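You operate a simulated robot arm through the tools that you are given. There is no shell and no other tool.

Carry out the task below with a simulated robot arm. There is one attempt and no reset: what you move stays moved.

JOB
Clamp the green pouch in the low steel frame, wipe off the crumbs and free the clamp.
Fine: use the folded cream cloth and put it back; the pouch stays in the low steel frame, the other pouch with crumbs as it is. What is to be rubbed or washed off counts as gone when no trace of it is left.
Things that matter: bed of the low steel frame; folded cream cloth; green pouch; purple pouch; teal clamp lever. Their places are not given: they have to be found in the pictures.

It is judged by the outcome, as a careful person would: the job done as asked, and still so three seconds after it is handed in. It fails if anything else is knocked over, pushed out of place, dropped, spilled or broken. Flat cloth is picked up by pressing the open fingertips on it (5 to 10 N) and closing them slowly along it; thin cloth reads only 2 to 8 mm in the jaws.

ROBOT AND FRAMES
A 7-joint arm with a two-finger parallel gripper, fixed in place. Base frame: the origin is on the floor under the middle of its stand, x ahead of it, y to its left, z up. Lengths are in mm, angles in degrees, forces in N, time in s.
It reaches about 1046 mm from its shoulder. Its first joint turns from -166.0 to 166.0 degrees. Payload 1.57 kg.
The tool frame sits at the grasp point between the pads (the TCP): z along the fingers, y along the line on which they close. The tips reach 30 mm beyond it. Largest opening 80 mm; finger width 17, thickness 12; the body of the gripper, 40 by 82 mm, starts 80 mm behind the TCP.
Orientation is that of the tool frame in the base frame, as [roll, pitch, yaw] about the fixed x, y, z axes, in that order (R = Rz(yaw) Ry(pitch) Rx(roll)). With the fingers straight down and closing along the base's y, the tool's x points along the base's -x, its y along +y and its z along -z.

CONTROLS
- The arm moves only by the tool step_arm. Its argument "steps" is a list that holds one entry, the list of rows, each a list of 7 numbers: the shift along the tool's x, y, z in mm, then the turn, a rotation vector about the tool's x, y, z in degrees, then the closure in counts, from 0 (fully open) to 255 (shut). In form: [[[dx, dy, dz, ax, ay, az, gripper], ...]]. A call has 1 to 20 rows; each row shifts and turns the commanded pose from where the row before left it, along the tool's axes as they then stand. A row lasts 0.2 s, in which the tool goes at most 50 mm and 8.6 degrees; a call with a longer step from one row to the next is refused whole, and so is a gripper value outside its range. Where a pose cannot be reached the arm comes as near as it can. A force on the tool above 90 N (or 10 N above the force at the start of the call, whichever is more), or a blocked arm, ends the call early, and 0.2 s more pass. The fingers move at their own pace (about 153 mm/s each) and stop on an object; they squeeze with about 25 N. The grip force told is the motor's: it shows also when the fingers shut on nothing. Time passes only in rows, and 0.2 s behind the last, so rows that do not move let the fingers close. It gives the time, the measured TCP pose, the force on the tool (base axes), the opening and the grip force at its end, in the units of the frame above (readings bear some noise), with the torque about the TCP (base axes, N m) and any sound that the robot's microphone picked up, and new pictures: "pictures" is both (left out), scene, wrist or none.
- Cameras (640 x 400 px; columns grow to the right, rows downward): "scene" is fixed at [221.7, -500.8, 1412.8]; the picture's right is [-0.38, 0.93, 0.00], its down [0.85, 0.34, -0.41] and it looks along [-0.38, -0.15, -0.91] (base axes); focal length 353 px, centre (320, 200). "wrist" rides on the gripper at [72, -7, -122] in the tool frame; the picture's right is [0.09, 1.00, 0.00], its down [-0.84, 0.08, -0.54] and it looks along [-0.54, 0.05, 0.84] (tool axes); focal length 238 px, centre (320, 200).
- pixel_to_xyz(camera, pixels): for up to 12 pixels [column, row] of the newest picture of that camera ("zoom" is the newest enlarged one), the place [x, y, z] in the base frame of the surface seen there, good to about 2 mm. The clock stands still meanwhile.
- enlarge(camera, box): a new picture of the part [left, top, right, bottom] of that camera's present view, enlarged. The clock stands still meanwhile.
- finish_job(): hands the job in; it is judged then, once.

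Leave the gripper open and the arm clear of the work at the hand-in unless told otherwise.

The tools are called as a command line: name --argument value ..., lists and objects as JSON in quotes. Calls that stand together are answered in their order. step_arm: Moves the arm, as the interface text tells. Its arguments: {"type":"object","properties":{"steps":{"type":"array"},"pictures":{"type":"string","enum":["both","scene","wrist","none"]}},"required":["steps"]} The other tools are called the same way: pixel_to_xyz (camera, pixels) gives the place of the surface under pixels of a picture; enlarge (camera, box) takes an enlarged picture of a part of a camera's view; finish_job () hands the job in.

At the start:

```text
time_s: 0.0
eef_pos: [-54.1, -421.5, 1061.4]
ee_rot: [180.0, 0.0, -180.0]
force: [0.7, -0.3, 0.8]
wrist_torque: [0.0, -0.01, 0.01]
gripper_width: 79.7
grip_force: 0.1
```

scene: 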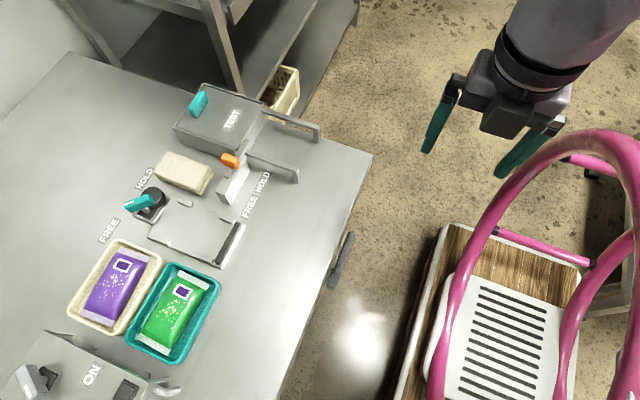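
wrist: 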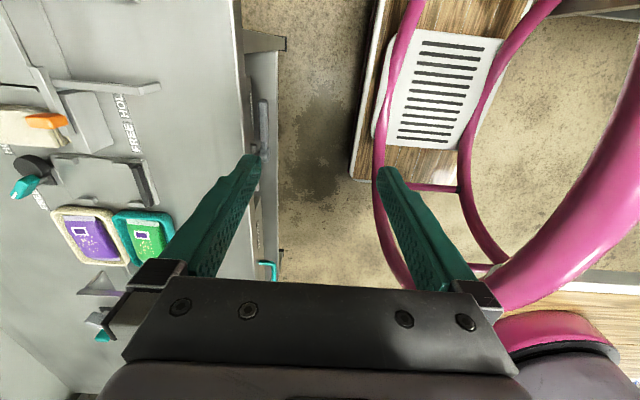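

I see a bench on the left with two pouches in trays (purple around 118,285; green around 175,312), a low frame (around 195,230), a teal lever (around 140,203), a folded cream cloth (around 184,172). I'll enlarge those areas for detail.

enlarge --camera "scene" --box '[60, 70, 340, 250]'

enlarge --camera "scene" --box '[0, 180, 280, 400]'

```text
2.22 times, centred on (200, 160) of scene
```

zoom: 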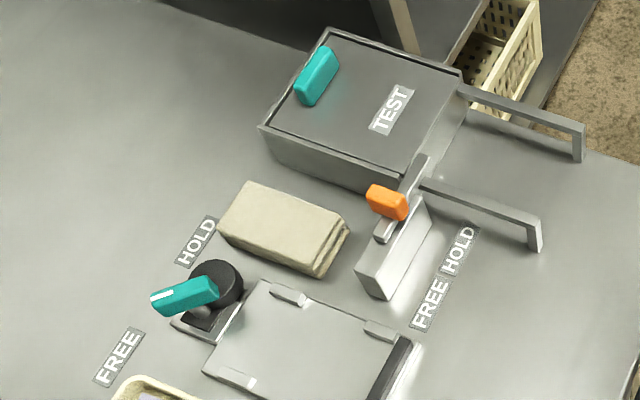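

```text
1.82 times, centred on (140, 290) of scene
```

zoom: 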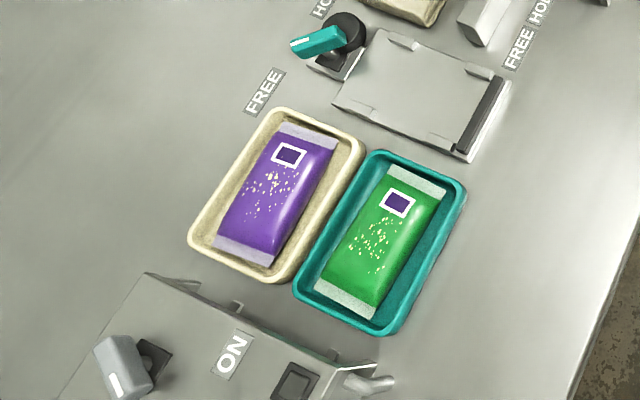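

The lever has HOLD and FREE labels beside it; the frame has a dark jaw bar on the right. I'll read coordinates of the key points in the scene picture.

pixel_to_xyz --camera "scene" --pixels '[[128, 207], [138, 203], [152, 198], [155, 207], [145, 178], [110, 230], [170, 152], [213, 170], [204, 193], [158, 178], [185, 172], [60, 200]]'

pixel_to_xyz --camera "scene" --pixels '[[149, 236], [175, 196], [240, 222], [219, 265], [228, 245], [195, 230], [185, 202], [225, 221], [160, 236], [236, 228], [208, 255], [280, 300]]'

pixel_to_xyz --camera "scene" --pixels '[[192, 272], [150, 345], [175, 312], [205, 283], [155, 338], [175, 268], [220, 282], [180, 360], [127, 343], [118, 285], [155, 310], [200, 318]]'

```text
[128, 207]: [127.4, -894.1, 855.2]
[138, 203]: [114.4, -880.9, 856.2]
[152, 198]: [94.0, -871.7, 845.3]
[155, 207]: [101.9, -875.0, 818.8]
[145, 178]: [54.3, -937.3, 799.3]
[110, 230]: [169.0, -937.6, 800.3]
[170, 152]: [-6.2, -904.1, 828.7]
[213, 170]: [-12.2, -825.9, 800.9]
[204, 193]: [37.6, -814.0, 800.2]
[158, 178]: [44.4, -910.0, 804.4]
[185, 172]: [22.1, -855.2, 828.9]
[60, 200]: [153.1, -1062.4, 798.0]
```

```text
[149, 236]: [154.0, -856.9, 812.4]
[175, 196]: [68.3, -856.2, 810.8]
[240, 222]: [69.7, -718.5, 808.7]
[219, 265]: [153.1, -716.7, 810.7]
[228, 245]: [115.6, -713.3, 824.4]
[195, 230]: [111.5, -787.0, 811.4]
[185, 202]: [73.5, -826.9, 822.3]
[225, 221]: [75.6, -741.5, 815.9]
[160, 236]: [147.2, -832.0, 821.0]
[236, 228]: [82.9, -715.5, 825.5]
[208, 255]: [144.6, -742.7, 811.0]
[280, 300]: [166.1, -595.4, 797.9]
```

```text
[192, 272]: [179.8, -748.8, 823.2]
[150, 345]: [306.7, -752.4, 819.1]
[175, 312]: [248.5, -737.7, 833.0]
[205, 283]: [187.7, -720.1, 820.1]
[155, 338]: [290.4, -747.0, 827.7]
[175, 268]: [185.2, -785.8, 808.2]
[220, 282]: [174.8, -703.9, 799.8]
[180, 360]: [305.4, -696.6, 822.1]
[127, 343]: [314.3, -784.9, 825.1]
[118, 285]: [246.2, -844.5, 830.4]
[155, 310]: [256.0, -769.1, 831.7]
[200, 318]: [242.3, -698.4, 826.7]
```

The table is at z≈799, the frame bed top at ≈811 and about 86 x 140 mm (long along y), the pouch lies long along x, so it will need a 90° turn. Before moving I check what stands near the path (shelf at top, wall).

pixel_to_xyz --camera "scene" --pixels '[[70, 10], [120, 60], [205, 5], [235, 90], [180, 5], [285, 85], [60, 55], [198, 100], [230, 160], [295, 178], [318, 135], [30, 380]]'

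enlarge --camera "scene" --box '[100, 140, 260, 290]'

```text
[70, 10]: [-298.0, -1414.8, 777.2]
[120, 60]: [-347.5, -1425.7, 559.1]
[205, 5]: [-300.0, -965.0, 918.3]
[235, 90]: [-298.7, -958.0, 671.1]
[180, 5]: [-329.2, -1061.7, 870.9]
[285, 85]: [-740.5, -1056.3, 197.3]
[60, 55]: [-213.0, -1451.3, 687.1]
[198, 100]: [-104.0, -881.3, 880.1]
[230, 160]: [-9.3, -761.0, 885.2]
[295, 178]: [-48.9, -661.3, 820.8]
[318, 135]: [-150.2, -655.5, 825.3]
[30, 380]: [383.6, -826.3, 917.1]
```

```text
2.67 times, centred on (180, 215) of scene
```

zoom: 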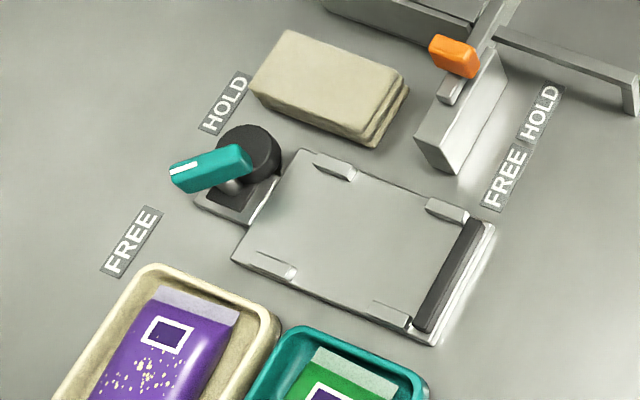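

The path over the bench at z≈1061 is clear (tallest nearby things ≈ 920). I move the tool along −y by about 370 mm to look at the frame with the wrist camera.

step_arm --steps '[[[0, -40, 0, 0, 0, 0, 0], [0, -40, 0, 0, 0, 0, 0], [0, -40, 0, 0, 0, 0, 0], [0, -40, 0, 0, 0, 0, 0], [0, -40, 0, 0, 0, 0, 0], [0, -40, 0, 0, 0, 0, 0], [0, -40, 0, 0, 0, 0, 0], [0, -40, 0, 0, 0, 0, 0], [0, -40, 0, 0, 0, 0, 0], [0, 0, 0, 0, 0, 0, 0]]]'

```text
time_s: 2.2
eef_pos: [-52.2, -782.4, 1063.5]
ee_rot: [-180.0, 0.0, 180.0]
force: [0.3, 0.2, 0.1]
wrist_torque: [0.01, -0.03, -0.01]
gripper_width: 79.9
grip_force: 0.0
```

scene: 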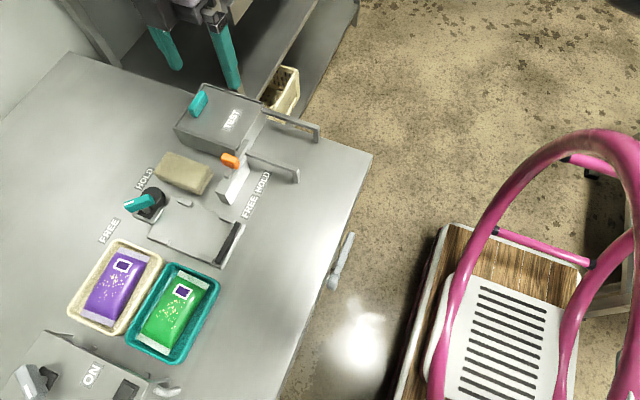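
wrist: 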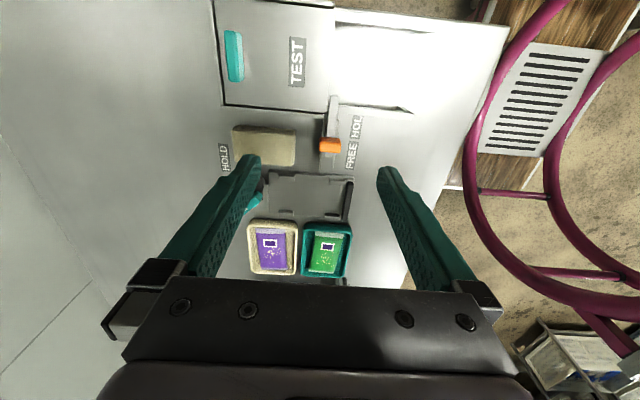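

The frame is visible between the fingers around (310,195). I enlarge the wrist picture there.

enlarge --camera "wrist" --box '[210, 110, 400, 285]'

```text
2.29 times, centred on (305, 198) of wrist
```

zoom: 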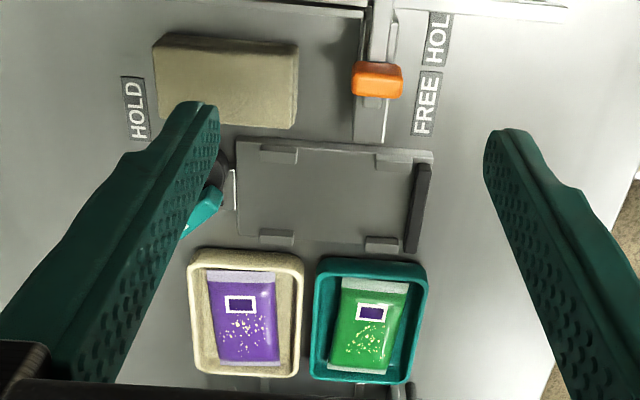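

I'll measure the frame's tabs, its dark bar, the pouch and the cloth from this zoom picture.

pixel_to_xyz --camera "zoom" --pixels '[[278, 156], [392, 162], [277, 236], [382, 243], [418, 208], [230, 190], [240, 150], [425, 155], [240, 230], [330, 200], [405, 245], [425, 170]]'

pixel_to_xyz --camera "zoom" --pixels '[[342, 282], [406, 288], [332, 362], [392, 370], [368, 335], [420, 270], [322, 262], [315, 375], [412, 380], [372, 262], [372, 375], [345, 330]]'

pixel_to_xyz --camera "zoom" --pixels '[[158, 40], [295, 45], [292, 125], [225, 80], [225, 40], [160, 80], [290, 85], [250, 122], [203, 200], [195, 225], [217, 180], [212, 190]]'

```text
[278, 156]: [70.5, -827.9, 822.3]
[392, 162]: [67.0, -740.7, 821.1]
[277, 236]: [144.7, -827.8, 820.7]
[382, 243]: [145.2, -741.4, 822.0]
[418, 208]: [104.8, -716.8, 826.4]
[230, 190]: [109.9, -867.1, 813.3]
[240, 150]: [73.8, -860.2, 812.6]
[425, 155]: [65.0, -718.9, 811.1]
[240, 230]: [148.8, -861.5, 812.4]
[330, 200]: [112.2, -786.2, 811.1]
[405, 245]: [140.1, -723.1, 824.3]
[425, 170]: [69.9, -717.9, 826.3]
```

```text
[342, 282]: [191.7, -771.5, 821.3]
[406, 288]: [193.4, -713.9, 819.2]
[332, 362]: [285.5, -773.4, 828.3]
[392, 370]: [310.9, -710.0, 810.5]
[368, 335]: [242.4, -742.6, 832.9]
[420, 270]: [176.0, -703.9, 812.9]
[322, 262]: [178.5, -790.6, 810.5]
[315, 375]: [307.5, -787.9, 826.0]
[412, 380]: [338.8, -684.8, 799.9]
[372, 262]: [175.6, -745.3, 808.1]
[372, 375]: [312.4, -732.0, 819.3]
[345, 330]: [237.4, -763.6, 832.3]
```

```text
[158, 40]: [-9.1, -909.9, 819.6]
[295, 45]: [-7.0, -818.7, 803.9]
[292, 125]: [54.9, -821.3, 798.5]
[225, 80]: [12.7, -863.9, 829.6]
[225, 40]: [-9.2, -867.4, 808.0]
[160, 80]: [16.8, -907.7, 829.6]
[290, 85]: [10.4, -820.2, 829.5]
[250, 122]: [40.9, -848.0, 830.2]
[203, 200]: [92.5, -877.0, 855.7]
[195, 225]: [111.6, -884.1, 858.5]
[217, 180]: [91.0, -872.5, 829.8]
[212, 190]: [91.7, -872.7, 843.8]
```

The bed is about x 70–148, y −861…−717 at z≈811, with corner tabs leaving ≈67 mm. The pouch is ≈60 mm wide by ≈120 mm long. I go closer above the green tray to measure it and its pouch.

step_arm --steps '[[[-35, 6, 16, 0, 0, 0, 0], [-35, 6, 16, 0, 0, 0, 0], [-35, 6, 16, 0, 0, 0, 0], [-35, 6, 16, 0, 0, 0, 0], [-35, 6, 16, 0, 0, 0, 0], [-35, 6, 16, 0, 0, 0, 0], [0, 0, 0, 0, 0, 0, 0]]]'

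```text
time_s: 3.8
eef_pos: [155.5, -746.8, 960.9]
ee_rot: [-179.9, -0.1, 180.0]
force: [0.7, -0.4, -0.8]
wrist_torque: [0.02, 0.02, -0.03]
gripper_width: 79.7
grip_force: 0.0
```

scene: 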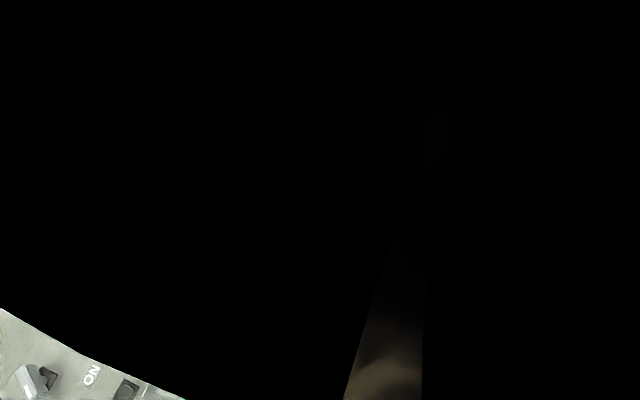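
wrist: 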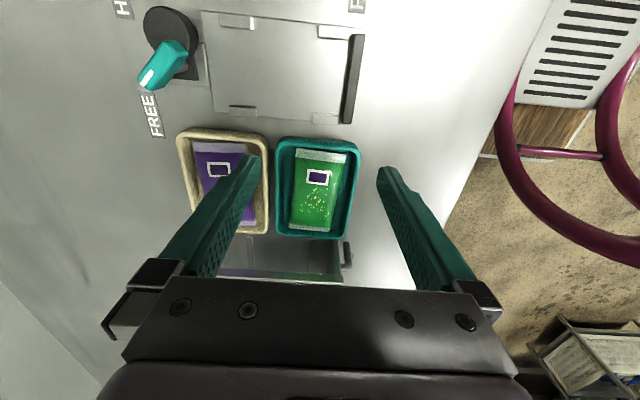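

The scene camera is blocked by the arm at this pose, but the wrist shows the tray at (318,188) and the lever at (165,60). I enlarge both parts.

enlarge --camera "wrist" --box '[100, 0, 380, 140]'

enlarge --camera "wrist" --box '[250, 130, 390, 245]'

```text
2.29 times, centred on (240, 70) of wrist
```

zoom: 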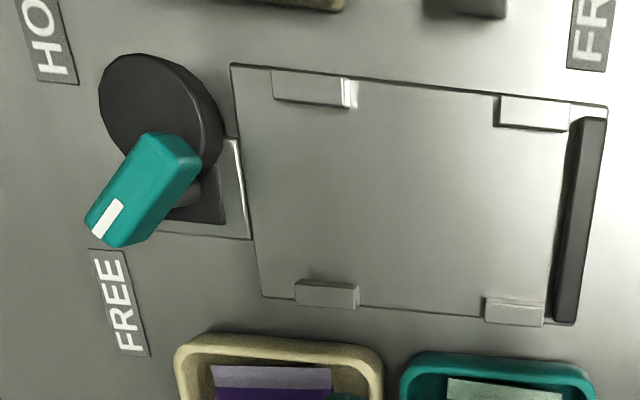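

```text
3.48 times, centred on (320, 188) of wrist
```

zoom: 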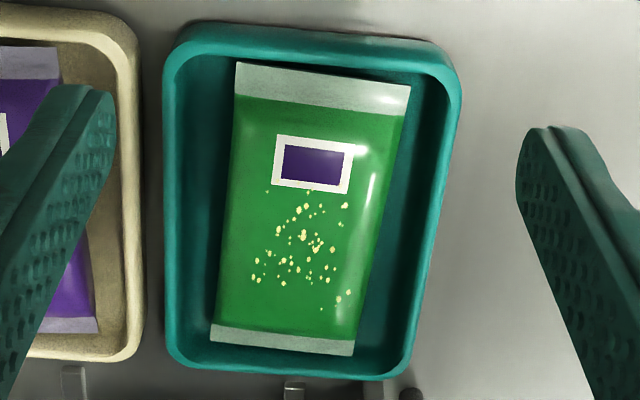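

I can see the pouch slightly turned in its tray. I measure its corners and the tray's rim.

pixel_to_xyz --camera "zoom" --pixels '[[240, 66], [407, 90], [215, 338], [350, 352], [232, 200], [385, 210], [238, 100], [404, 112], [215, 320], [357, 335], [310, 220], [225, 275]]'

pixel_to_xyz --camera "zoom" --pixels '[[168, 200], [182, 200], [200, 200], [410, 200], [428, 200], [445, 200], [310, 40], [320, 58], [285, 352], [290, 375], [440, 60], [170, 345]]'

```text
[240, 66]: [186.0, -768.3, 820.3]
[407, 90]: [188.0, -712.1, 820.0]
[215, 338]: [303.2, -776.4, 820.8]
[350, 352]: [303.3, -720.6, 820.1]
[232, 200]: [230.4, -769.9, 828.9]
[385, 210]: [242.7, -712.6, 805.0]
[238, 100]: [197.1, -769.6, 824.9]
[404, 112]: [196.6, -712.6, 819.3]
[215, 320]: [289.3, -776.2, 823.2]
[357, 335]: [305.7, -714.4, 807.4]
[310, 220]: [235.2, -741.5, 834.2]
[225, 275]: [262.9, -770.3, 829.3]
```

```text
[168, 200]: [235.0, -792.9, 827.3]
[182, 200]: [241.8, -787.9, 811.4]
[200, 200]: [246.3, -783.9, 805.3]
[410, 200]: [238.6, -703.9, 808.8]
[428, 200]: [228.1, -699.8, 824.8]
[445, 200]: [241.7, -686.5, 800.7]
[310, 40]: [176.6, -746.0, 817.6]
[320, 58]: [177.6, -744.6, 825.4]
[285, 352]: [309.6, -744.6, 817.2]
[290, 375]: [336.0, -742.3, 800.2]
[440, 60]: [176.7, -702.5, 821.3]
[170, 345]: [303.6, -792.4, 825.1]
```

The pouch is ≈57 x 117 mm, tilted about −4°, centre ≈(245,−744). Side gaps in the tray are small, so I sample a row across the tray to get the inner walls and pouch sides exactly.

pixel_to_xyz --camera "zoom" --pixels '[[164, 240], [168, 240], [172, 240], [176, 240], [180, 240], [185, 240], [190, 240], [196, 240], [204, 240], [212, 240], [218, 240], [224, 240]]'

pixel_to_xyz --camera "zoom" --pixels '[[362, 240], [370, 240], [376, 240], [382, 240], [388, 240], [396, 240], [404, 240], [410, 240], [416, 240], [422, 240], [430, 240], [436, 240]]'

pixel_to_xyz --camera "zoom" --pixels '[[228, 240], [234, 240], [242, 240], [252, 240], [270, 240], [290, 240], [310, 240], [330, 240], [340, 240], [348, 240], [354, 240], [358, 240]]'

```text
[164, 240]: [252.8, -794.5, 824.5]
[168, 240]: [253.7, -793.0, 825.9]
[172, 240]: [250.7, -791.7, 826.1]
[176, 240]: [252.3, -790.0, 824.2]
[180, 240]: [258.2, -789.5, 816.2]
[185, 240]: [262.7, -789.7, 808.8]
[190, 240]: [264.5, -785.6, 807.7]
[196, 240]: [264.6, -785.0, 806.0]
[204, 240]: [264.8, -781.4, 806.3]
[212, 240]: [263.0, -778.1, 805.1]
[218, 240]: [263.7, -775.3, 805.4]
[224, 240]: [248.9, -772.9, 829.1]
```

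```text
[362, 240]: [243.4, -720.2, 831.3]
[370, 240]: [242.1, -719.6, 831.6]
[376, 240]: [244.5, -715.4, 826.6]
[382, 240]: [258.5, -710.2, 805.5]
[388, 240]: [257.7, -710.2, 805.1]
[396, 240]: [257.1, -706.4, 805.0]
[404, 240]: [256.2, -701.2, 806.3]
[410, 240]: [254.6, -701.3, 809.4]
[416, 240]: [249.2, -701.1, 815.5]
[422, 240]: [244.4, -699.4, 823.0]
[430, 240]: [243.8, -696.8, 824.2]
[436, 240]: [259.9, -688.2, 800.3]
```

```text
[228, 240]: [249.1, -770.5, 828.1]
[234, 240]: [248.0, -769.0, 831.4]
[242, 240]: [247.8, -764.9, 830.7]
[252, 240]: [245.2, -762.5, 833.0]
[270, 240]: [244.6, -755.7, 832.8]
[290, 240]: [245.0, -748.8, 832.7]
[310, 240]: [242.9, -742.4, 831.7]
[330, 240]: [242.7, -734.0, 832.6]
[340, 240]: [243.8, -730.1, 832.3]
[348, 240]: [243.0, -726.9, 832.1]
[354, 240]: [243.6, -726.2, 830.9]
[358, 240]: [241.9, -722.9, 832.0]
```

The tray's inner walls are ≈88 mm apart (y −789.5…−701), the pouch ≈57.5 mm wide there, so an opening of ≈61 mm fits between. Next I enlarge the lever more to understand its pivot and the frame's tabs.

enlarge --camera "wrist" --box '[100, 0, 240, 120]'

```text
3.33 times, centred on (170, 60) of wrist
```

zoom: 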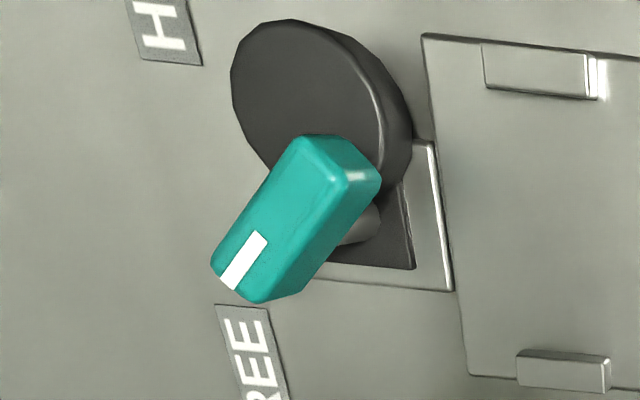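

pixel_to_xyz --camera "zoom" --pixels '[[290, 60], [330, 100], [250, 60], [360, 60], [395, 130], [350, 130], [310, 150], [360, 170], [225, 265], [260, 290], [290, 220], [360, 220]]'

pixel_to_xyz --camera "zoom" --pixels '[[400, 250], [370, 255], [430, 200], [445, 280], [330, 280], [415, 150], [290, 22], [235, 80], [405, 100], [340, 200], [265, 165], [330, 245]]'

```text
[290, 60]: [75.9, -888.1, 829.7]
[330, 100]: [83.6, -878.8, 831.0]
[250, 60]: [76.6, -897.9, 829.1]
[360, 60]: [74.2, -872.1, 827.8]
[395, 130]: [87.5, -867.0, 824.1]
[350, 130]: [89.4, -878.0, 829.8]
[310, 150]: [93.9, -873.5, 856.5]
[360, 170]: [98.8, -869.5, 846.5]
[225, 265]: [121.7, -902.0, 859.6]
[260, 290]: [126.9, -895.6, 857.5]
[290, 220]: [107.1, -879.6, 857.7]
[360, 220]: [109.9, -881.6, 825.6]
```

```text
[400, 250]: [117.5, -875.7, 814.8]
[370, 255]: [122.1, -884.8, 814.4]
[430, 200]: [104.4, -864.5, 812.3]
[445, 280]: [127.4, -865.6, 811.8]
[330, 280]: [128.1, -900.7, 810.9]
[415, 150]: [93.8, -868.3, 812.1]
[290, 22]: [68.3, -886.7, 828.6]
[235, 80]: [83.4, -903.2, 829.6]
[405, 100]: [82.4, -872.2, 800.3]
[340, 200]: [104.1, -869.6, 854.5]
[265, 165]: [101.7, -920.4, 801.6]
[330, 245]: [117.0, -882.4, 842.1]
```

The lever is a vertical shaft at about (110,−884) with a teal handle on top (z≈842–859, its white mark pointing to FREE) and an eccentric black disc (top z≈829) that will swing toward the bed when turned to HOLD. Now I set the opening to ≈61 mm, move over the pouch centre and turn 4.1° to align with it, staying at z≈900.

step_arm --steps '[[[-30, 0.7, 20, 0, 0, 0, 60], [-30, 0.7, 20, 0, 0, 0, 60], [-30, 0.7, 20, 0, 0, 0, 60], [0, 0, 0, 0, 0, 4.1, 60], [0, 0, 0, 0, 0, 0, 60], [0, 0, 0, 0, 0, 0, 60]]]'

```text
time_s: 5.2
eef_pos: [244.7, -742.4, 902.3]
ee_rot: [180.0, 0.0, 175.9]
force: [0.3, 0.5, 1.3]
wrist_torque: [0.02, 0.0, 0.01]
gripper_width: 61.2
grip_force: 0.0
```

scene: 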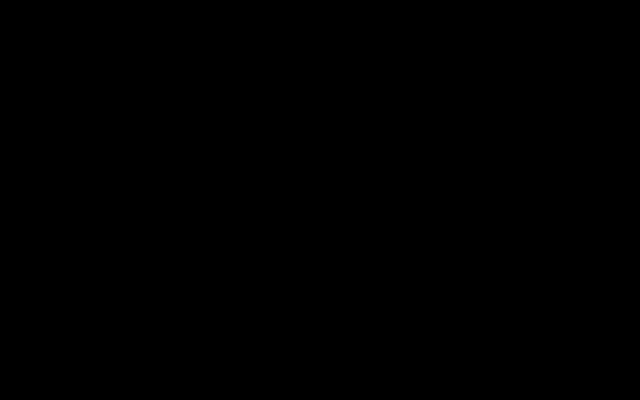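
wrist: 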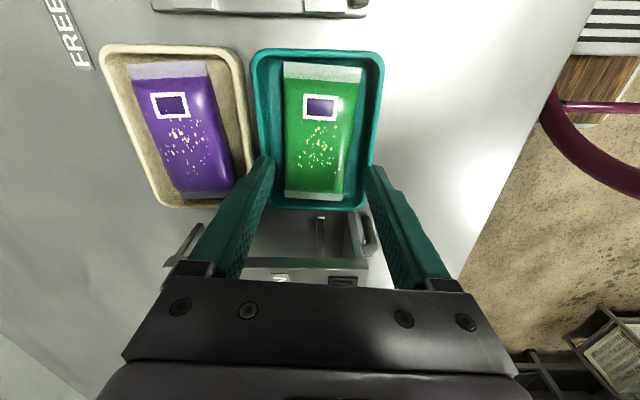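

Opening reads 61.2 mm. The position shows about 2 mm deviation, so I wait one row to read it again and learn how much is noise.

step_arm --steps '[[[0, 0, 0, 0, 0, 0, 60]]]' --pictures "none"

step_arm --steps '[[[0, 0, 0, 0, 0, 0, 60]]]' --pictures "none"

step_arm --steps '[[[0, 0, 0, 0, 0, 0, 60]]]' --pictures "none"

pixel_to_xyz --camera "wrist" --pixels '[[272, 160], [266, 180], [255, 200], [372, 168], [378, 190], [384, 205], [262, 158], [380, 168]]'

```text
time_s: 5.6
eef_pos: [245.0, -742.4, 903.2]
ee_rot: [-180.0, -0.1, 175.9]
force: [0.0, 0.8, -0.2]
wrist_torque: [0.01, -0.02, 0.04]
gripper_width: 61.3
grip_force: 0.1
```

```text
time_s: 6.0
eef_pos: [245.6, -743.0, 900.8]
ee_rot: [179.9, 0.0, 175.9]
force: [-0.2, 0.1, 0.8]
wrist_torque: [-0.01, 0.0, 0.0]
gripper_width: 60.9
grip_force: 0.1
```

```text
time_s: 6.4
eef_pos: [244.8, -743.6, 904.0]
ee_rot: [-180.0, 0.0, 175.9]
force: [0.1, 0.7, -1.4]
wrist_torque: [0.02, -0.01, 0.03]
gripper_width: 61.1
grip_force: 0.0
```

```text
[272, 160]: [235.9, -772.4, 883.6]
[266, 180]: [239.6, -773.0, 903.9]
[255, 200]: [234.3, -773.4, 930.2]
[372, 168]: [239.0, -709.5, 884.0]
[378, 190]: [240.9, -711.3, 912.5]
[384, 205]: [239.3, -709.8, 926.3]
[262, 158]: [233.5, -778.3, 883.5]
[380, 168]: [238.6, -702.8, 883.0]
```

Noise is about 1 mm; the mean TCP is ≈(245,−742.9,902.6). I shift −1.6 mm in y and go down 32 mm (tips to ≈840, still above the pouch), then check alignment in the wrist picture.

step_arm --steps '[[[0, -1.6, 12, 0, 0, 0, 60], [0, 0, 12, 0, 0, 0, 60], [0, 0, 8, 0, 0, 0, 60], [0, 0, 0, 0, 0, 0, 60]]]' --pictures "wrist"

enlarge --camera "wrist" --box '[220, 40, 420, 230]'

```text
time_s: 7.4
eef_pos: [244.6, -744.0, 872.0]
ee_rot: [180.0, 0.0, 175.9]
force: [0.5, -0.1, -0.4]
wrist_torque: [0.02, -0.04, 0.01]
gripper_width: 61.3
grip_force: 0.1
```

wrist: 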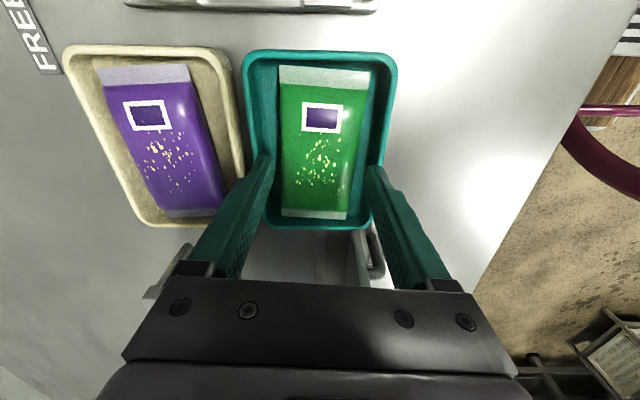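

```text
2.11 times, centred on (320, 135) of wrist
```

zoom: 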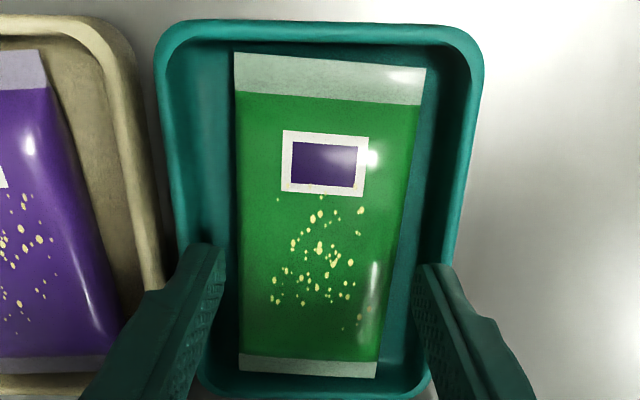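

I measure the finger tips, pouch edges and tray walls in this zoom picture to centre the fingers exactly.

pixel_to_xyz --camera "zoom" --pixels '[[222, 250], [215, 250], [205, 247], [196, 247], [190, 255], [421, 270], [428, 268], [436, 267], [444, 267], [450, 275], [222, 262], [424, 285]]'

pixel_to_xyz --camera "zoom" --pixels '[[233, 235], [236, 235], [239, 235], [242, 235], [396, 235], [400, 235], [404, 235], [408, 235], [165, 200], [175, 200], [440, 200], [455, 200]]'

```text
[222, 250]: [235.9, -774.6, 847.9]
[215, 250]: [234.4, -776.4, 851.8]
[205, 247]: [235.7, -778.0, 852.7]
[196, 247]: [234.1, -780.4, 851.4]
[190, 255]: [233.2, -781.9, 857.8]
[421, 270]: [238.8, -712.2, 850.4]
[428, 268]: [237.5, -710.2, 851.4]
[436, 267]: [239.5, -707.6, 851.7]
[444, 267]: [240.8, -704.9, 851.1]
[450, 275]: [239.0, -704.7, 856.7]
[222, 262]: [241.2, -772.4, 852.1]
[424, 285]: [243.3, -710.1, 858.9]
```

```text
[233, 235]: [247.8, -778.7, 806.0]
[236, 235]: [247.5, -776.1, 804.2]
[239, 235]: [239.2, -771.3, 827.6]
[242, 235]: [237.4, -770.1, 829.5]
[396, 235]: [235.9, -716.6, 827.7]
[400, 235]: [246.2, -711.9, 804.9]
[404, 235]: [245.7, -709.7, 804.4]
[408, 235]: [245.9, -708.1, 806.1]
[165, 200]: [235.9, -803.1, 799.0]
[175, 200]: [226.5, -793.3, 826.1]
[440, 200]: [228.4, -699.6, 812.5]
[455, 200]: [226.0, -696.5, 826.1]
```

Finger faces are at ≈−773.5 and −711.8, pouch centre ≈−744.4, so I shift −1.5 mm in y and descend slowly to tips ≈814 (9 mm above the tray floor).

step_arm --steps '[[[0, -1.5, 4, 0, 0, 0, 60], [0, 0, 6, 0, 0, 0, 60], [0, 0, 6, 0, 0, 0, 60], [0, 0, 6, 0, 0, 0, 60], [0, 0, 4.5, 0, 0, 0, 60], [0, 0, 0, 0, 0, 0, 60]]]' --pictures "wrist"

enlarge --camera "wrist" --box '[220, 40, 420, 230]'

```text
time_s: 8.8
eef_pos: [246.1, -745.6, 846.2]
ee_rot: [-179.9, 0.0, 175.9]
force: [0.0, 0.5, 0.8]
wrist_torque: [0.01, -0.03, 0.0]
gripper_width: 61.3
grip_force: 0.1
```

wrist: 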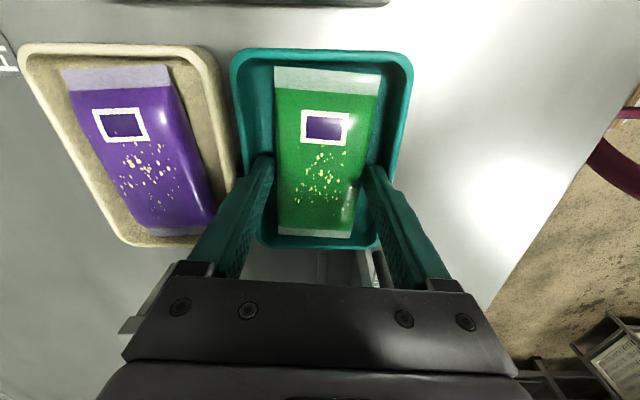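

```text
2.11 times, centred on (320, 135) of wrist
```

zoom: 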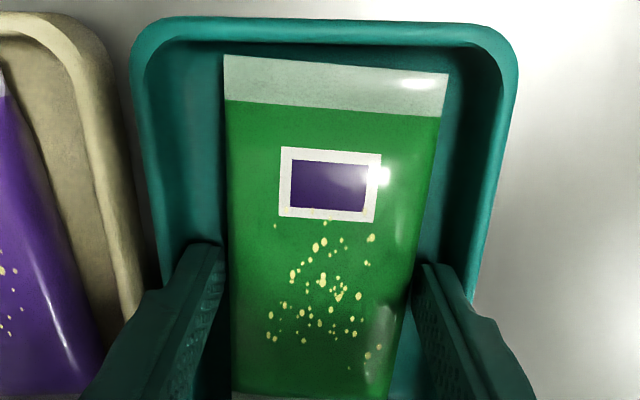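

The fingers straddle the pouch with no contact force. I close in small steps and look at the width and grip force.

step_arm --steps '[[[0, 0, 0, 0, 0, 0, 66], [0, 0, 0, 0, 0, 0, 72], [0, 0, 0, 0, 0, 0, 78], [0, 0, 0, 0, 0, 0, 84], [0, 0, 0, 0, 0, 0, 90], [0, 0, 0, 0, 0, 0, 90]]]' --pictures "wrist"

```text
time_s: 10.2
eef_pos: [246.2, -745.1, 846.9]
ee_rot: [180.0, 0.0, 175.8]
force: [0.0, 0.2, -0.4]
wrist_torque: [-0.04, 0.02, -0.01]
gripper_width: 59.3
grip_force: 25.2
```

wrist: 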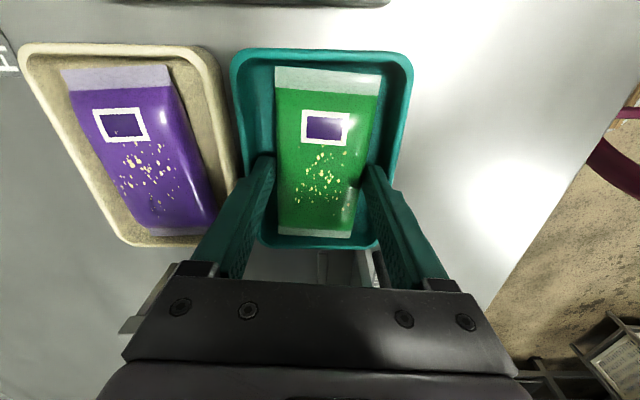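

Gripped at 59.3 mm with 25 N. I lift straight up about 75 mm and check that the pouch comes along.

step_arm --steps '[[[0, 0, -5, 0, 0, 0, 100], [0, 0, -10, 0, 0, 0, 100], [0, 0, -15, 0, 0, 0, 100], [0, 0, -20, 0, 0, 0, 100], [0, 0, -25, 0, 0, 0, 100], [0, 0, 0, 0, 0, 0, 100]]]' --pictures "wrist"

```text
time_s: 11.6
eef_pos: [245.7, -746.3, 920.5]
ee_rot: [-180.0, 0.1, 175.9]
force: [-0.6, -0.3, -0.6]
wrist_torque: [-0.01, -0.03, -0.04]
gripper_width: 59.4
grip_force: 24.9
```

wrist: 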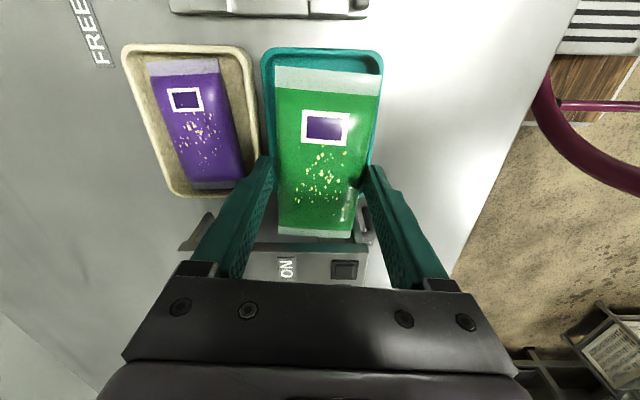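

The pouch is firmly held and level. I carry it at this height above the frame (107.5,−785) and turn it 85.9° about the vertical so its length runs along y.

step_arm --steps '[[[27.1, -9.9, 0, 0, 0, 0, 100], [27.1, -9.9, 0, 0, 0, 0, 100], [27.1, -9.9, 0, 0, 0, 0, 100], [27.1, -9.9, 0, 0, 0, 0, 100], [27.1, -9.9, 0, 0, 0, 0, 100], [0, 0, 0, 0, 0, 7.81, 100], [0, 0, 0, 0, 0, 7.81, 100], [0, 0, 0, 0, 0, 7.81, 100], [0, 0, 0, 0, 0, 7.81, 100], [0, 0, 0, 0, 0, 7.81, 100], [0, 0, 0, 0, 0, 7.81, 100], [0, 0, 0, 0, 0, 7.81, 100], [0, 0, 0, 0, 0, 7.81, 100], [0, 0, 0, 0, 0, 7.81, 100], [0, 0, 0, 0, 0, 7.81, 100], [0, 0, 0, 0, 0, 7.81, 100], [0, 0, 0, 0, 0, 0, 100]]]'

```text
time_s: 15.2
eef_pos: [107.4, -786.0, 920.5]
ee_rot: [-179.9, -0.1, 89.9]
force: [-0.1, -0.1, -0.8]
wrist_torque: [0.01, -0.02, 0.0]
gripper_width: 59.4
grip_force: 24.9
```

scene: 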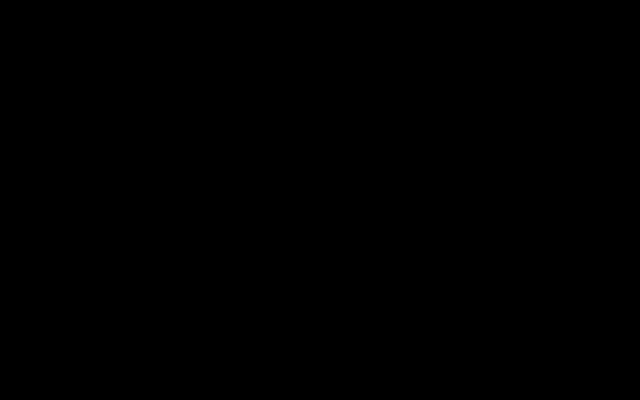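
wrist: 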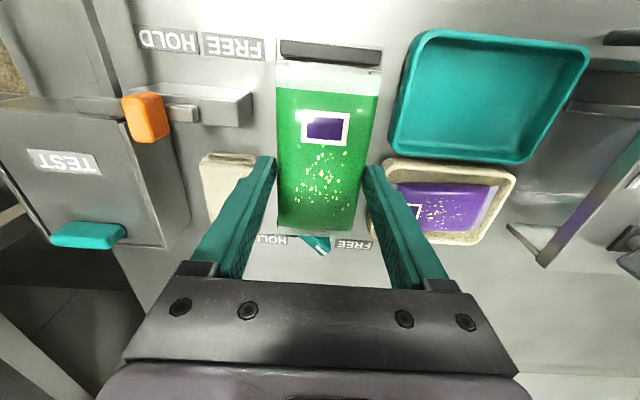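

The pouch is above the frame with the bar visible at (330,50) near its label end. I enlarge and measure bar and pouch end.

enlarge --camera "wrist" --box '[250, 20, 410, 120]'

pixel_to_xyz --camera "zoom" --pixels '[[130, 90], [130, 110], [130, 125], [330, 100], [520, 105], [520, 125], [320, 150], [320, 165], [115, 165], [520, 190], [320, 180], [545, 150]]'

```text
4.00 times, centred on (330, 70) of wrist
```

zoom: 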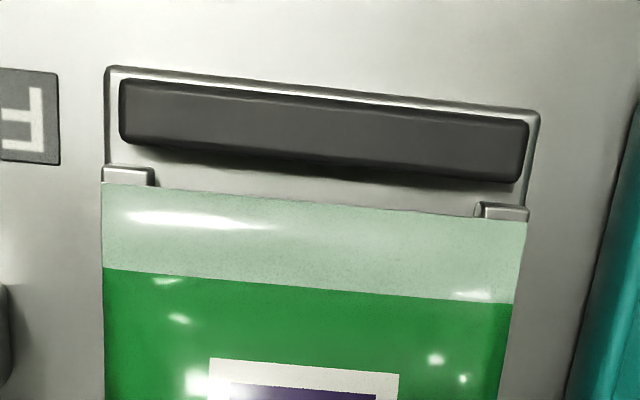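

```text
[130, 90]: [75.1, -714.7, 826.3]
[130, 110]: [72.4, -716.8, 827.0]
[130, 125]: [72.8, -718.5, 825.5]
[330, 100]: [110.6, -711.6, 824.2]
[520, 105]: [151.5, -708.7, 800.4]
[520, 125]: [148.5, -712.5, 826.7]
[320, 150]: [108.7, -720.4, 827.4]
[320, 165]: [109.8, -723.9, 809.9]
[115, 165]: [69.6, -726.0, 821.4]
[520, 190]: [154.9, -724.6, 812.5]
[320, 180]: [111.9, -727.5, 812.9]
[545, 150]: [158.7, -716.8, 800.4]
```

Bar inner face is at y≈−721.5. The near tabs show at zoom (103–155,175) and (478–528,212); I measure their inner edges.

pixel_to_xyz --camera "zoom" --pixels '[[105, 175], [115, 175], [130, 176], [145, 177], [152, 178], [156, 180], [478, 210], [483, 212], [492, 212], [505, 214], [518, 215], [527, 216]]'

pixel_to_xyz --camera "zoom" --pixels '[[105, 190], [320, 200], [524, 226], [104, 240], [515, 290], [320, 205], [107, 120], [534, 140], [122, 85], [122, 130], [527, 125], [516, 180]]'

```text
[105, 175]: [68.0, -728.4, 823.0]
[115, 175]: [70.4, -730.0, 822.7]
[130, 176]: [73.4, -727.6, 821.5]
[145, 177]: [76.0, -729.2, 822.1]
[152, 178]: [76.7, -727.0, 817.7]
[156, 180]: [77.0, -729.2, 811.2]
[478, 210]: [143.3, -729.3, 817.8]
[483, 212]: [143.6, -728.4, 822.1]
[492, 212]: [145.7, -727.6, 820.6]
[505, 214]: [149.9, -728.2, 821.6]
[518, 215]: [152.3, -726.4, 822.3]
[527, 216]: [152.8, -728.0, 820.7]
```

```text
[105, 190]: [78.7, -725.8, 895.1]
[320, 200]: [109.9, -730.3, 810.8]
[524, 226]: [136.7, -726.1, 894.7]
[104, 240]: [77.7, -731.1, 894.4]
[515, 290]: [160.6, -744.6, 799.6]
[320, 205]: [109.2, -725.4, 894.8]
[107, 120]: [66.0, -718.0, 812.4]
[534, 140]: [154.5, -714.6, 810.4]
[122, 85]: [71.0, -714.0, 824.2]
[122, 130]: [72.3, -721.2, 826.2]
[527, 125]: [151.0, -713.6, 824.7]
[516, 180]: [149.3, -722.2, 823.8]
```

The tab gap is x 76.8–143.3 (centre 110), the pouch is centred at x≈107.7 with its end at y≈−726. I shift +2.4 mm in x and +2 mm in y, and descend about 60 mm toward the bed.

step_arm --steps '[[[2, 2.4, 0, 0, 0, 0, 100], [0, 0, 15, 0, 0, 0, 100], [0, 0, 15, 0, 0, 0, 100], [0, 0, 15, 0, 0, 0, 100], [0, 0, 10, 0, 0, 0, 100], [0, 0, 4, 0, 0, 0, 100], [0, 0, 0, 0, 0, 0, 100]]]' --pictures "wrist"

enlarge --camera "wrist" --box '[230, 0, 430, 130]'

```text
time_s: 16.8
eef_pos: [108.3, -783.7, 861.4]
ee_rot: [180.0, 0.0, 90.0]
force: [-0.2, 0.3, -1.3]
wrist_torque: [0.02, 0.05, 0.02]
gripper_width: 59.3
grip_force: 25.4
```

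wrist: 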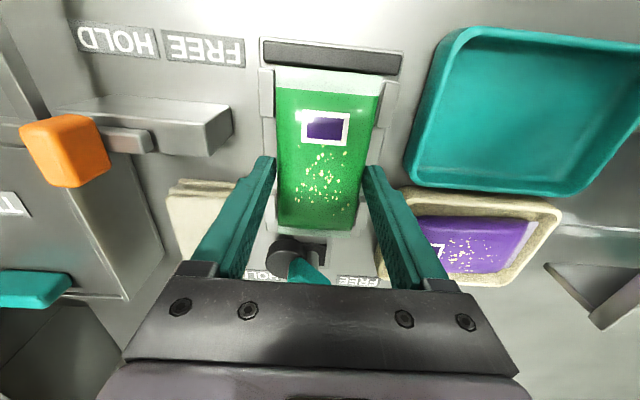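

```text
3.08 times, centred on (330, 65) of wrist
```

zoom: 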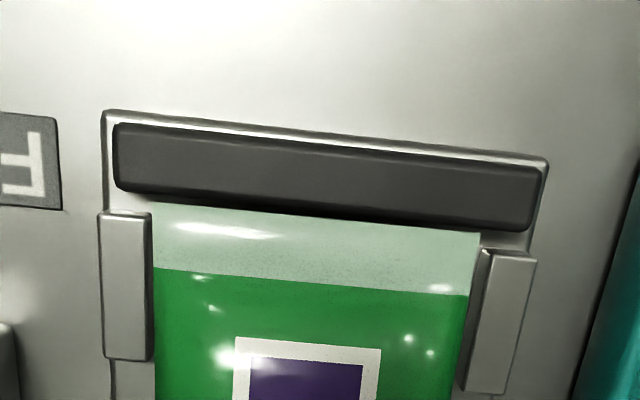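

The pouch is between the tabs in view. I measure its edges against tabs and bar before the last centimetre.

pixel_to_xyz --camera "zoom" --pixels '[[160, 215], [157, 240], [472, 240], [465, 270], [320, 222], [320, 230], [240, 212], [149, 280], [480, 290], [155, 290], [465, 290], [320, 200]]'

```text
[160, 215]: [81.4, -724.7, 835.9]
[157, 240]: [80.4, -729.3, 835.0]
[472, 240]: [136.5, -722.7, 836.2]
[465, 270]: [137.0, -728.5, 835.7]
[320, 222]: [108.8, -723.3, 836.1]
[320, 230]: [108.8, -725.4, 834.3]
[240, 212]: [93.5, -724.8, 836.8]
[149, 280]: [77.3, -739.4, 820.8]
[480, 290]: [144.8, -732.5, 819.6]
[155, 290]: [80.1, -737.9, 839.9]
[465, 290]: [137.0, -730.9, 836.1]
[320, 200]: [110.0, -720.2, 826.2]
```

Pouch centre x≈108.8 vs tabs 110.2, and end gap ≈1 mm. I shift +1.4 in x, −1 in y and go down 8 mm.

step_arm --steps '[[[-1, 1.4, 0, 0, 0, 0, 100], [0, 0, 4, 0, 0, 0, 100], [0, 0, 3, 0, 0, 0, 100], [0, 0, 1, 0, 0, 0, 100], [0, 0, 0, 0, 0, 0, 100]]]' --pictures "none"

step_arm --steps '[[[0, 0, 1, 0, 0, 0, 100], [0, 0, 0, 0, 0, 0, 100]]]' --pictures "wrist"

```text
time_s: 18.0
eef_pos: [111.5, -785.2, 854.2]
ee_rot: [-180.0, 0.0, 90.0]
force: [0.1, 0.1, -0.7]
wrist_torque: [0.0, 0.02, 0.03]
gripper_width: 59.3
grip_force: 25.3
```

```text
time_s: 18.6
eef_pos: [112.0, -785.0, 853.5]
ee_rot: [-179.9, -0.1, 90.0]
force: [-0.6, 0.7, -1.3]
wrist_torque: [0.02, 0.03, 0.05]
gripper_width: 59.2
grip_force: 25.4
```

wrist: 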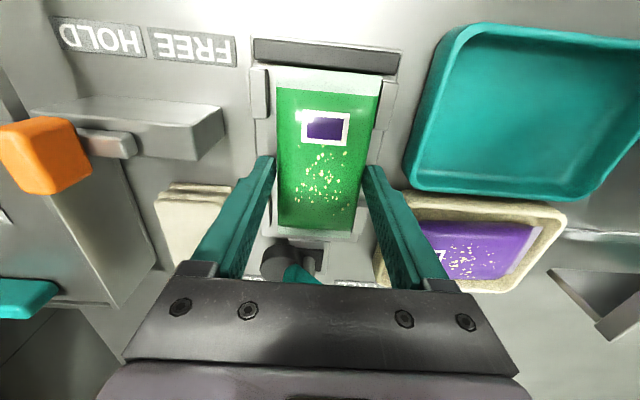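

No contact yet (force within noise). I go down in 1 mm steps.

step_arm --steps '[[[0, 0, 1, 0, 0, 0, 100], [0, 0, 0, 0, 0, 0, 100]]]' --pictures "none"

step_arm --steps '[[[0, 0, 0.7, 0, 0, 0, 100], [0, 0, 0, 0, 0, 0, 100]]]' --pictures "wrist"

enlarge --camera "wrist" --box '[230, 20, 430, 150]'

```text
time_s: 19.2
eef_pos: [111.9, -785.4, 852.8]
ee_rot: [-179.9, -0.1, 90.0]
force: [0.1, 1.3, 2.7]
wrist_torque: [0.06, -0.02, 0.01]
gripper_width: 59.3
grip_force: 25.1
```

```text
time_s: 19.8
eef_pos: [112.0, -785.5, 852.6]
ee_rot: [180.0, 0.1, 90.2]
force: [1.8, -1.5, 10.2]
wrist_torque: [0.3, -0.06, -0.06]
gripper_width: 59.2
grip_force: 24.4
```

wrist: 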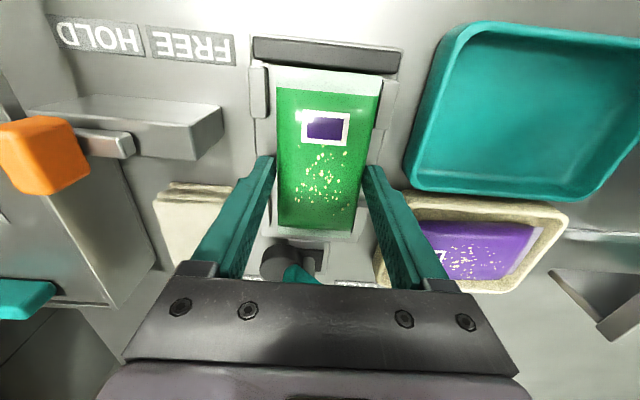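

```text
3.08 times, centred on (330, 85) of wrist
```

zoom: 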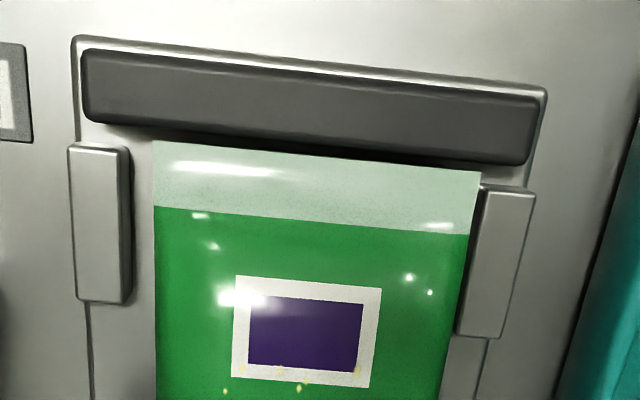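

Contact reads 10 N: the pouch is on the bed. It looks nearer the right tab; I measure before releasing.

pixel_to_xyz --camera "zoom" --pixels '[[158, 180], [156, 230], [470, 200], [465, 240], [128, 220], [474, 220], [320, 165], [320, 150], [160, 148], [470, 176], [480, 260], [460, 260]]'

```text
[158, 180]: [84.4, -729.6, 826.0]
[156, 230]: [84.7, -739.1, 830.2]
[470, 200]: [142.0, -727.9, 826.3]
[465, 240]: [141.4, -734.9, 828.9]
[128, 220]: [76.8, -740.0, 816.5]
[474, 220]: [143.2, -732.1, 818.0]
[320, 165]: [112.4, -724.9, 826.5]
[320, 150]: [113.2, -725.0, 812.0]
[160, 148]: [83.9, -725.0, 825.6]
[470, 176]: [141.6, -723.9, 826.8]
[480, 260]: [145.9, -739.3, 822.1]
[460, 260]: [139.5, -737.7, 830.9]
```

The pouch is at x 83.5–142.5, 3 mm off centre. I lift 2 mm, shift −2.8 mm in x, and lower again.

step_arm --steps '[[[0, 0, -2.5, 0, 0, 0, 100], [0, -2.8, 0, 0, 0, 0, 100], [0, 0, 0, 0, 0, 0, 100], [0, 0, 1.5, 0, 0, 0, 100], [0, 0, 0, 0, 0, 0, 100]]]' --pictures "wrist"

enlarge --camera "wrist" --box '[230, 20, 430, 150]'

pixel_to_xyz --camera "zoom" --pixels '[[158, 180], [156, 230], [470, 200], [465, 240], [128, 220], [474, 220], [320, 165], [320, 150], [160, 148], [470, 176], [480, 260], [460, 260]]'

```text
time_s: 21.0
eef_pos: [109.2, -785.8, 852.7]
ee_rot: [-179.9, 0.0, 90.0]
force: [-0.1, 1.2, 1.7]
wrist_torque: [-0.03, 0.01, 0.0]
gripper_width: 59.2
grip_force: 25.1
```

wrist: 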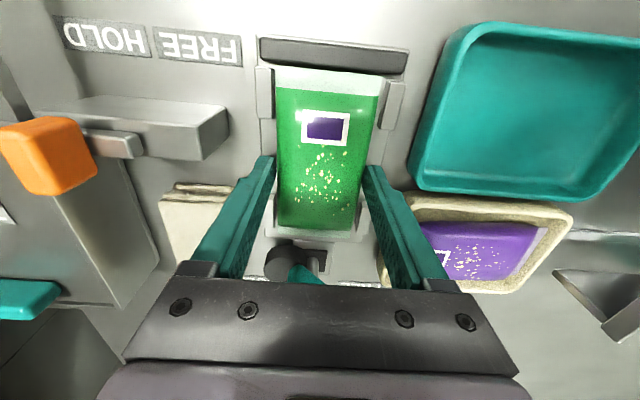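

```text
3.08 times, centred on (330, 85) of wrist
```

zoom: 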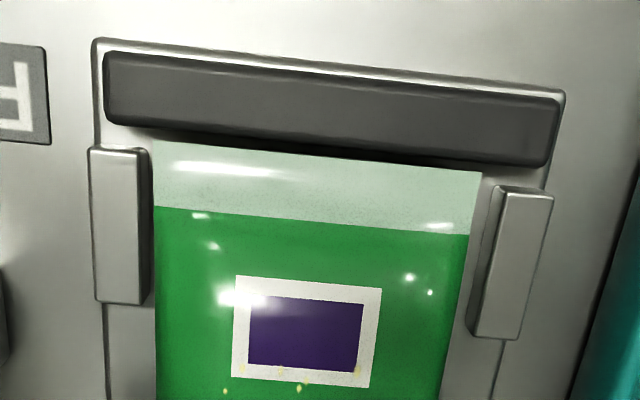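

```text
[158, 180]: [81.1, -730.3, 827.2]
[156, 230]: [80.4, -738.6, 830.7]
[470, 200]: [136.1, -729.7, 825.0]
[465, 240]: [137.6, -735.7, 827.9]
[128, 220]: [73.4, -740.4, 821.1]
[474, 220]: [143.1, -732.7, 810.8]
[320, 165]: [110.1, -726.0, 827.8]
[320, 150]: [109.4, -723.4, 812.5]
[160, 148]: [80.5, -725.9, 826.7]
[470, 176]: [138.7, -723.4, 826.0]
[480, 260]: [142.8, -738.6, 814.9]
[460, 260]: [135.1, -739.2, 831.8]
```

The pouch is now centred (x 79.8–139, end gap ≈2–3 mm to the bar). I lower the last half millimetre, open slightly, and check it stays.

step_arm --steps '[[[0, 0, 0.6, 0, 0, 0, 100], [0, 0, 0, 0, 0, 0, 80], [0, 0, 0, 0, 0, 0, 60], [0, 0, 0, 0, 0, 0, 45], [0, 0, 0, 0, 0, 0, 45]]]' --pictures "wrist"

```text
time_s: 22.2
eef_pos: [109.0, -785.6, 850.7]
ee_rot: [-180.0, 0.0, 90.0]
force: [-0.9, -0.7, 0.1]
wrist_torque: [-0.02, 0.01, 0.02]
gripper_width: 65.7
grip_force: 0.0
```

wrist: 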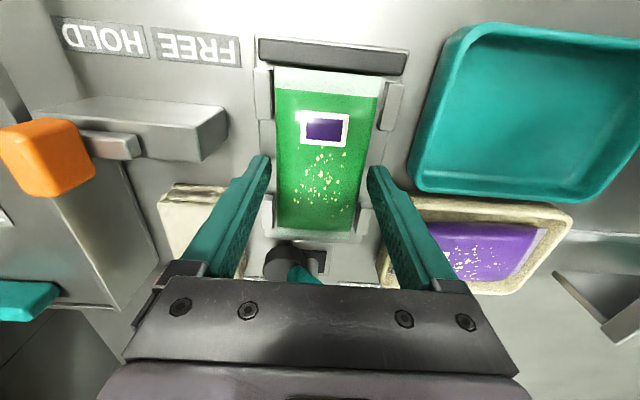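

The pouch rests free between the fingers. I rise 110 mm to look at frame and lever from above.

step_arm --steps '[[[0, 0, -5, 0, 0, 0, 45], [0, 0, -15, 0, 0, 0, 45], [0, 0, -25, 0, 0, 0, 45], [0, 0, -30, 0, 0, 0, 45], [0, 0, -35, 0, 0, 0, 45], [0, 0, 0, 0, 0, 0, 45]]]' --pictures "wrist"

enlarge --camera "wrist" --box '[240, 50, 400, 250]'

```text
time_s: 23.6
eef_pos: [105.2, -783.8, 965.0]
ee_rot: [-180.0, 0.0, 90.0]
force: [0.4, -0.2, -1.5]
wrist_torque: [0.0, -0.01, 0.01]
gripper_width: 66.1
grip_force: 0.0
```

wrist: 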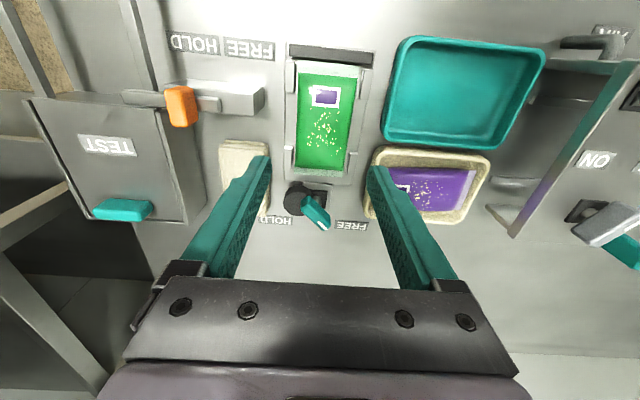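

```text
2.00 times, centred on (320, 150) of wrist
```

zoom: 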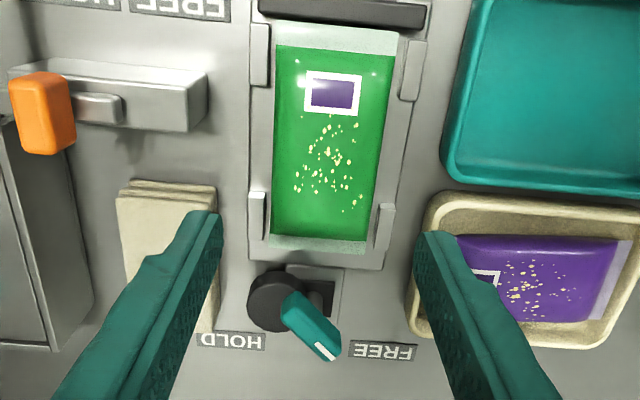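

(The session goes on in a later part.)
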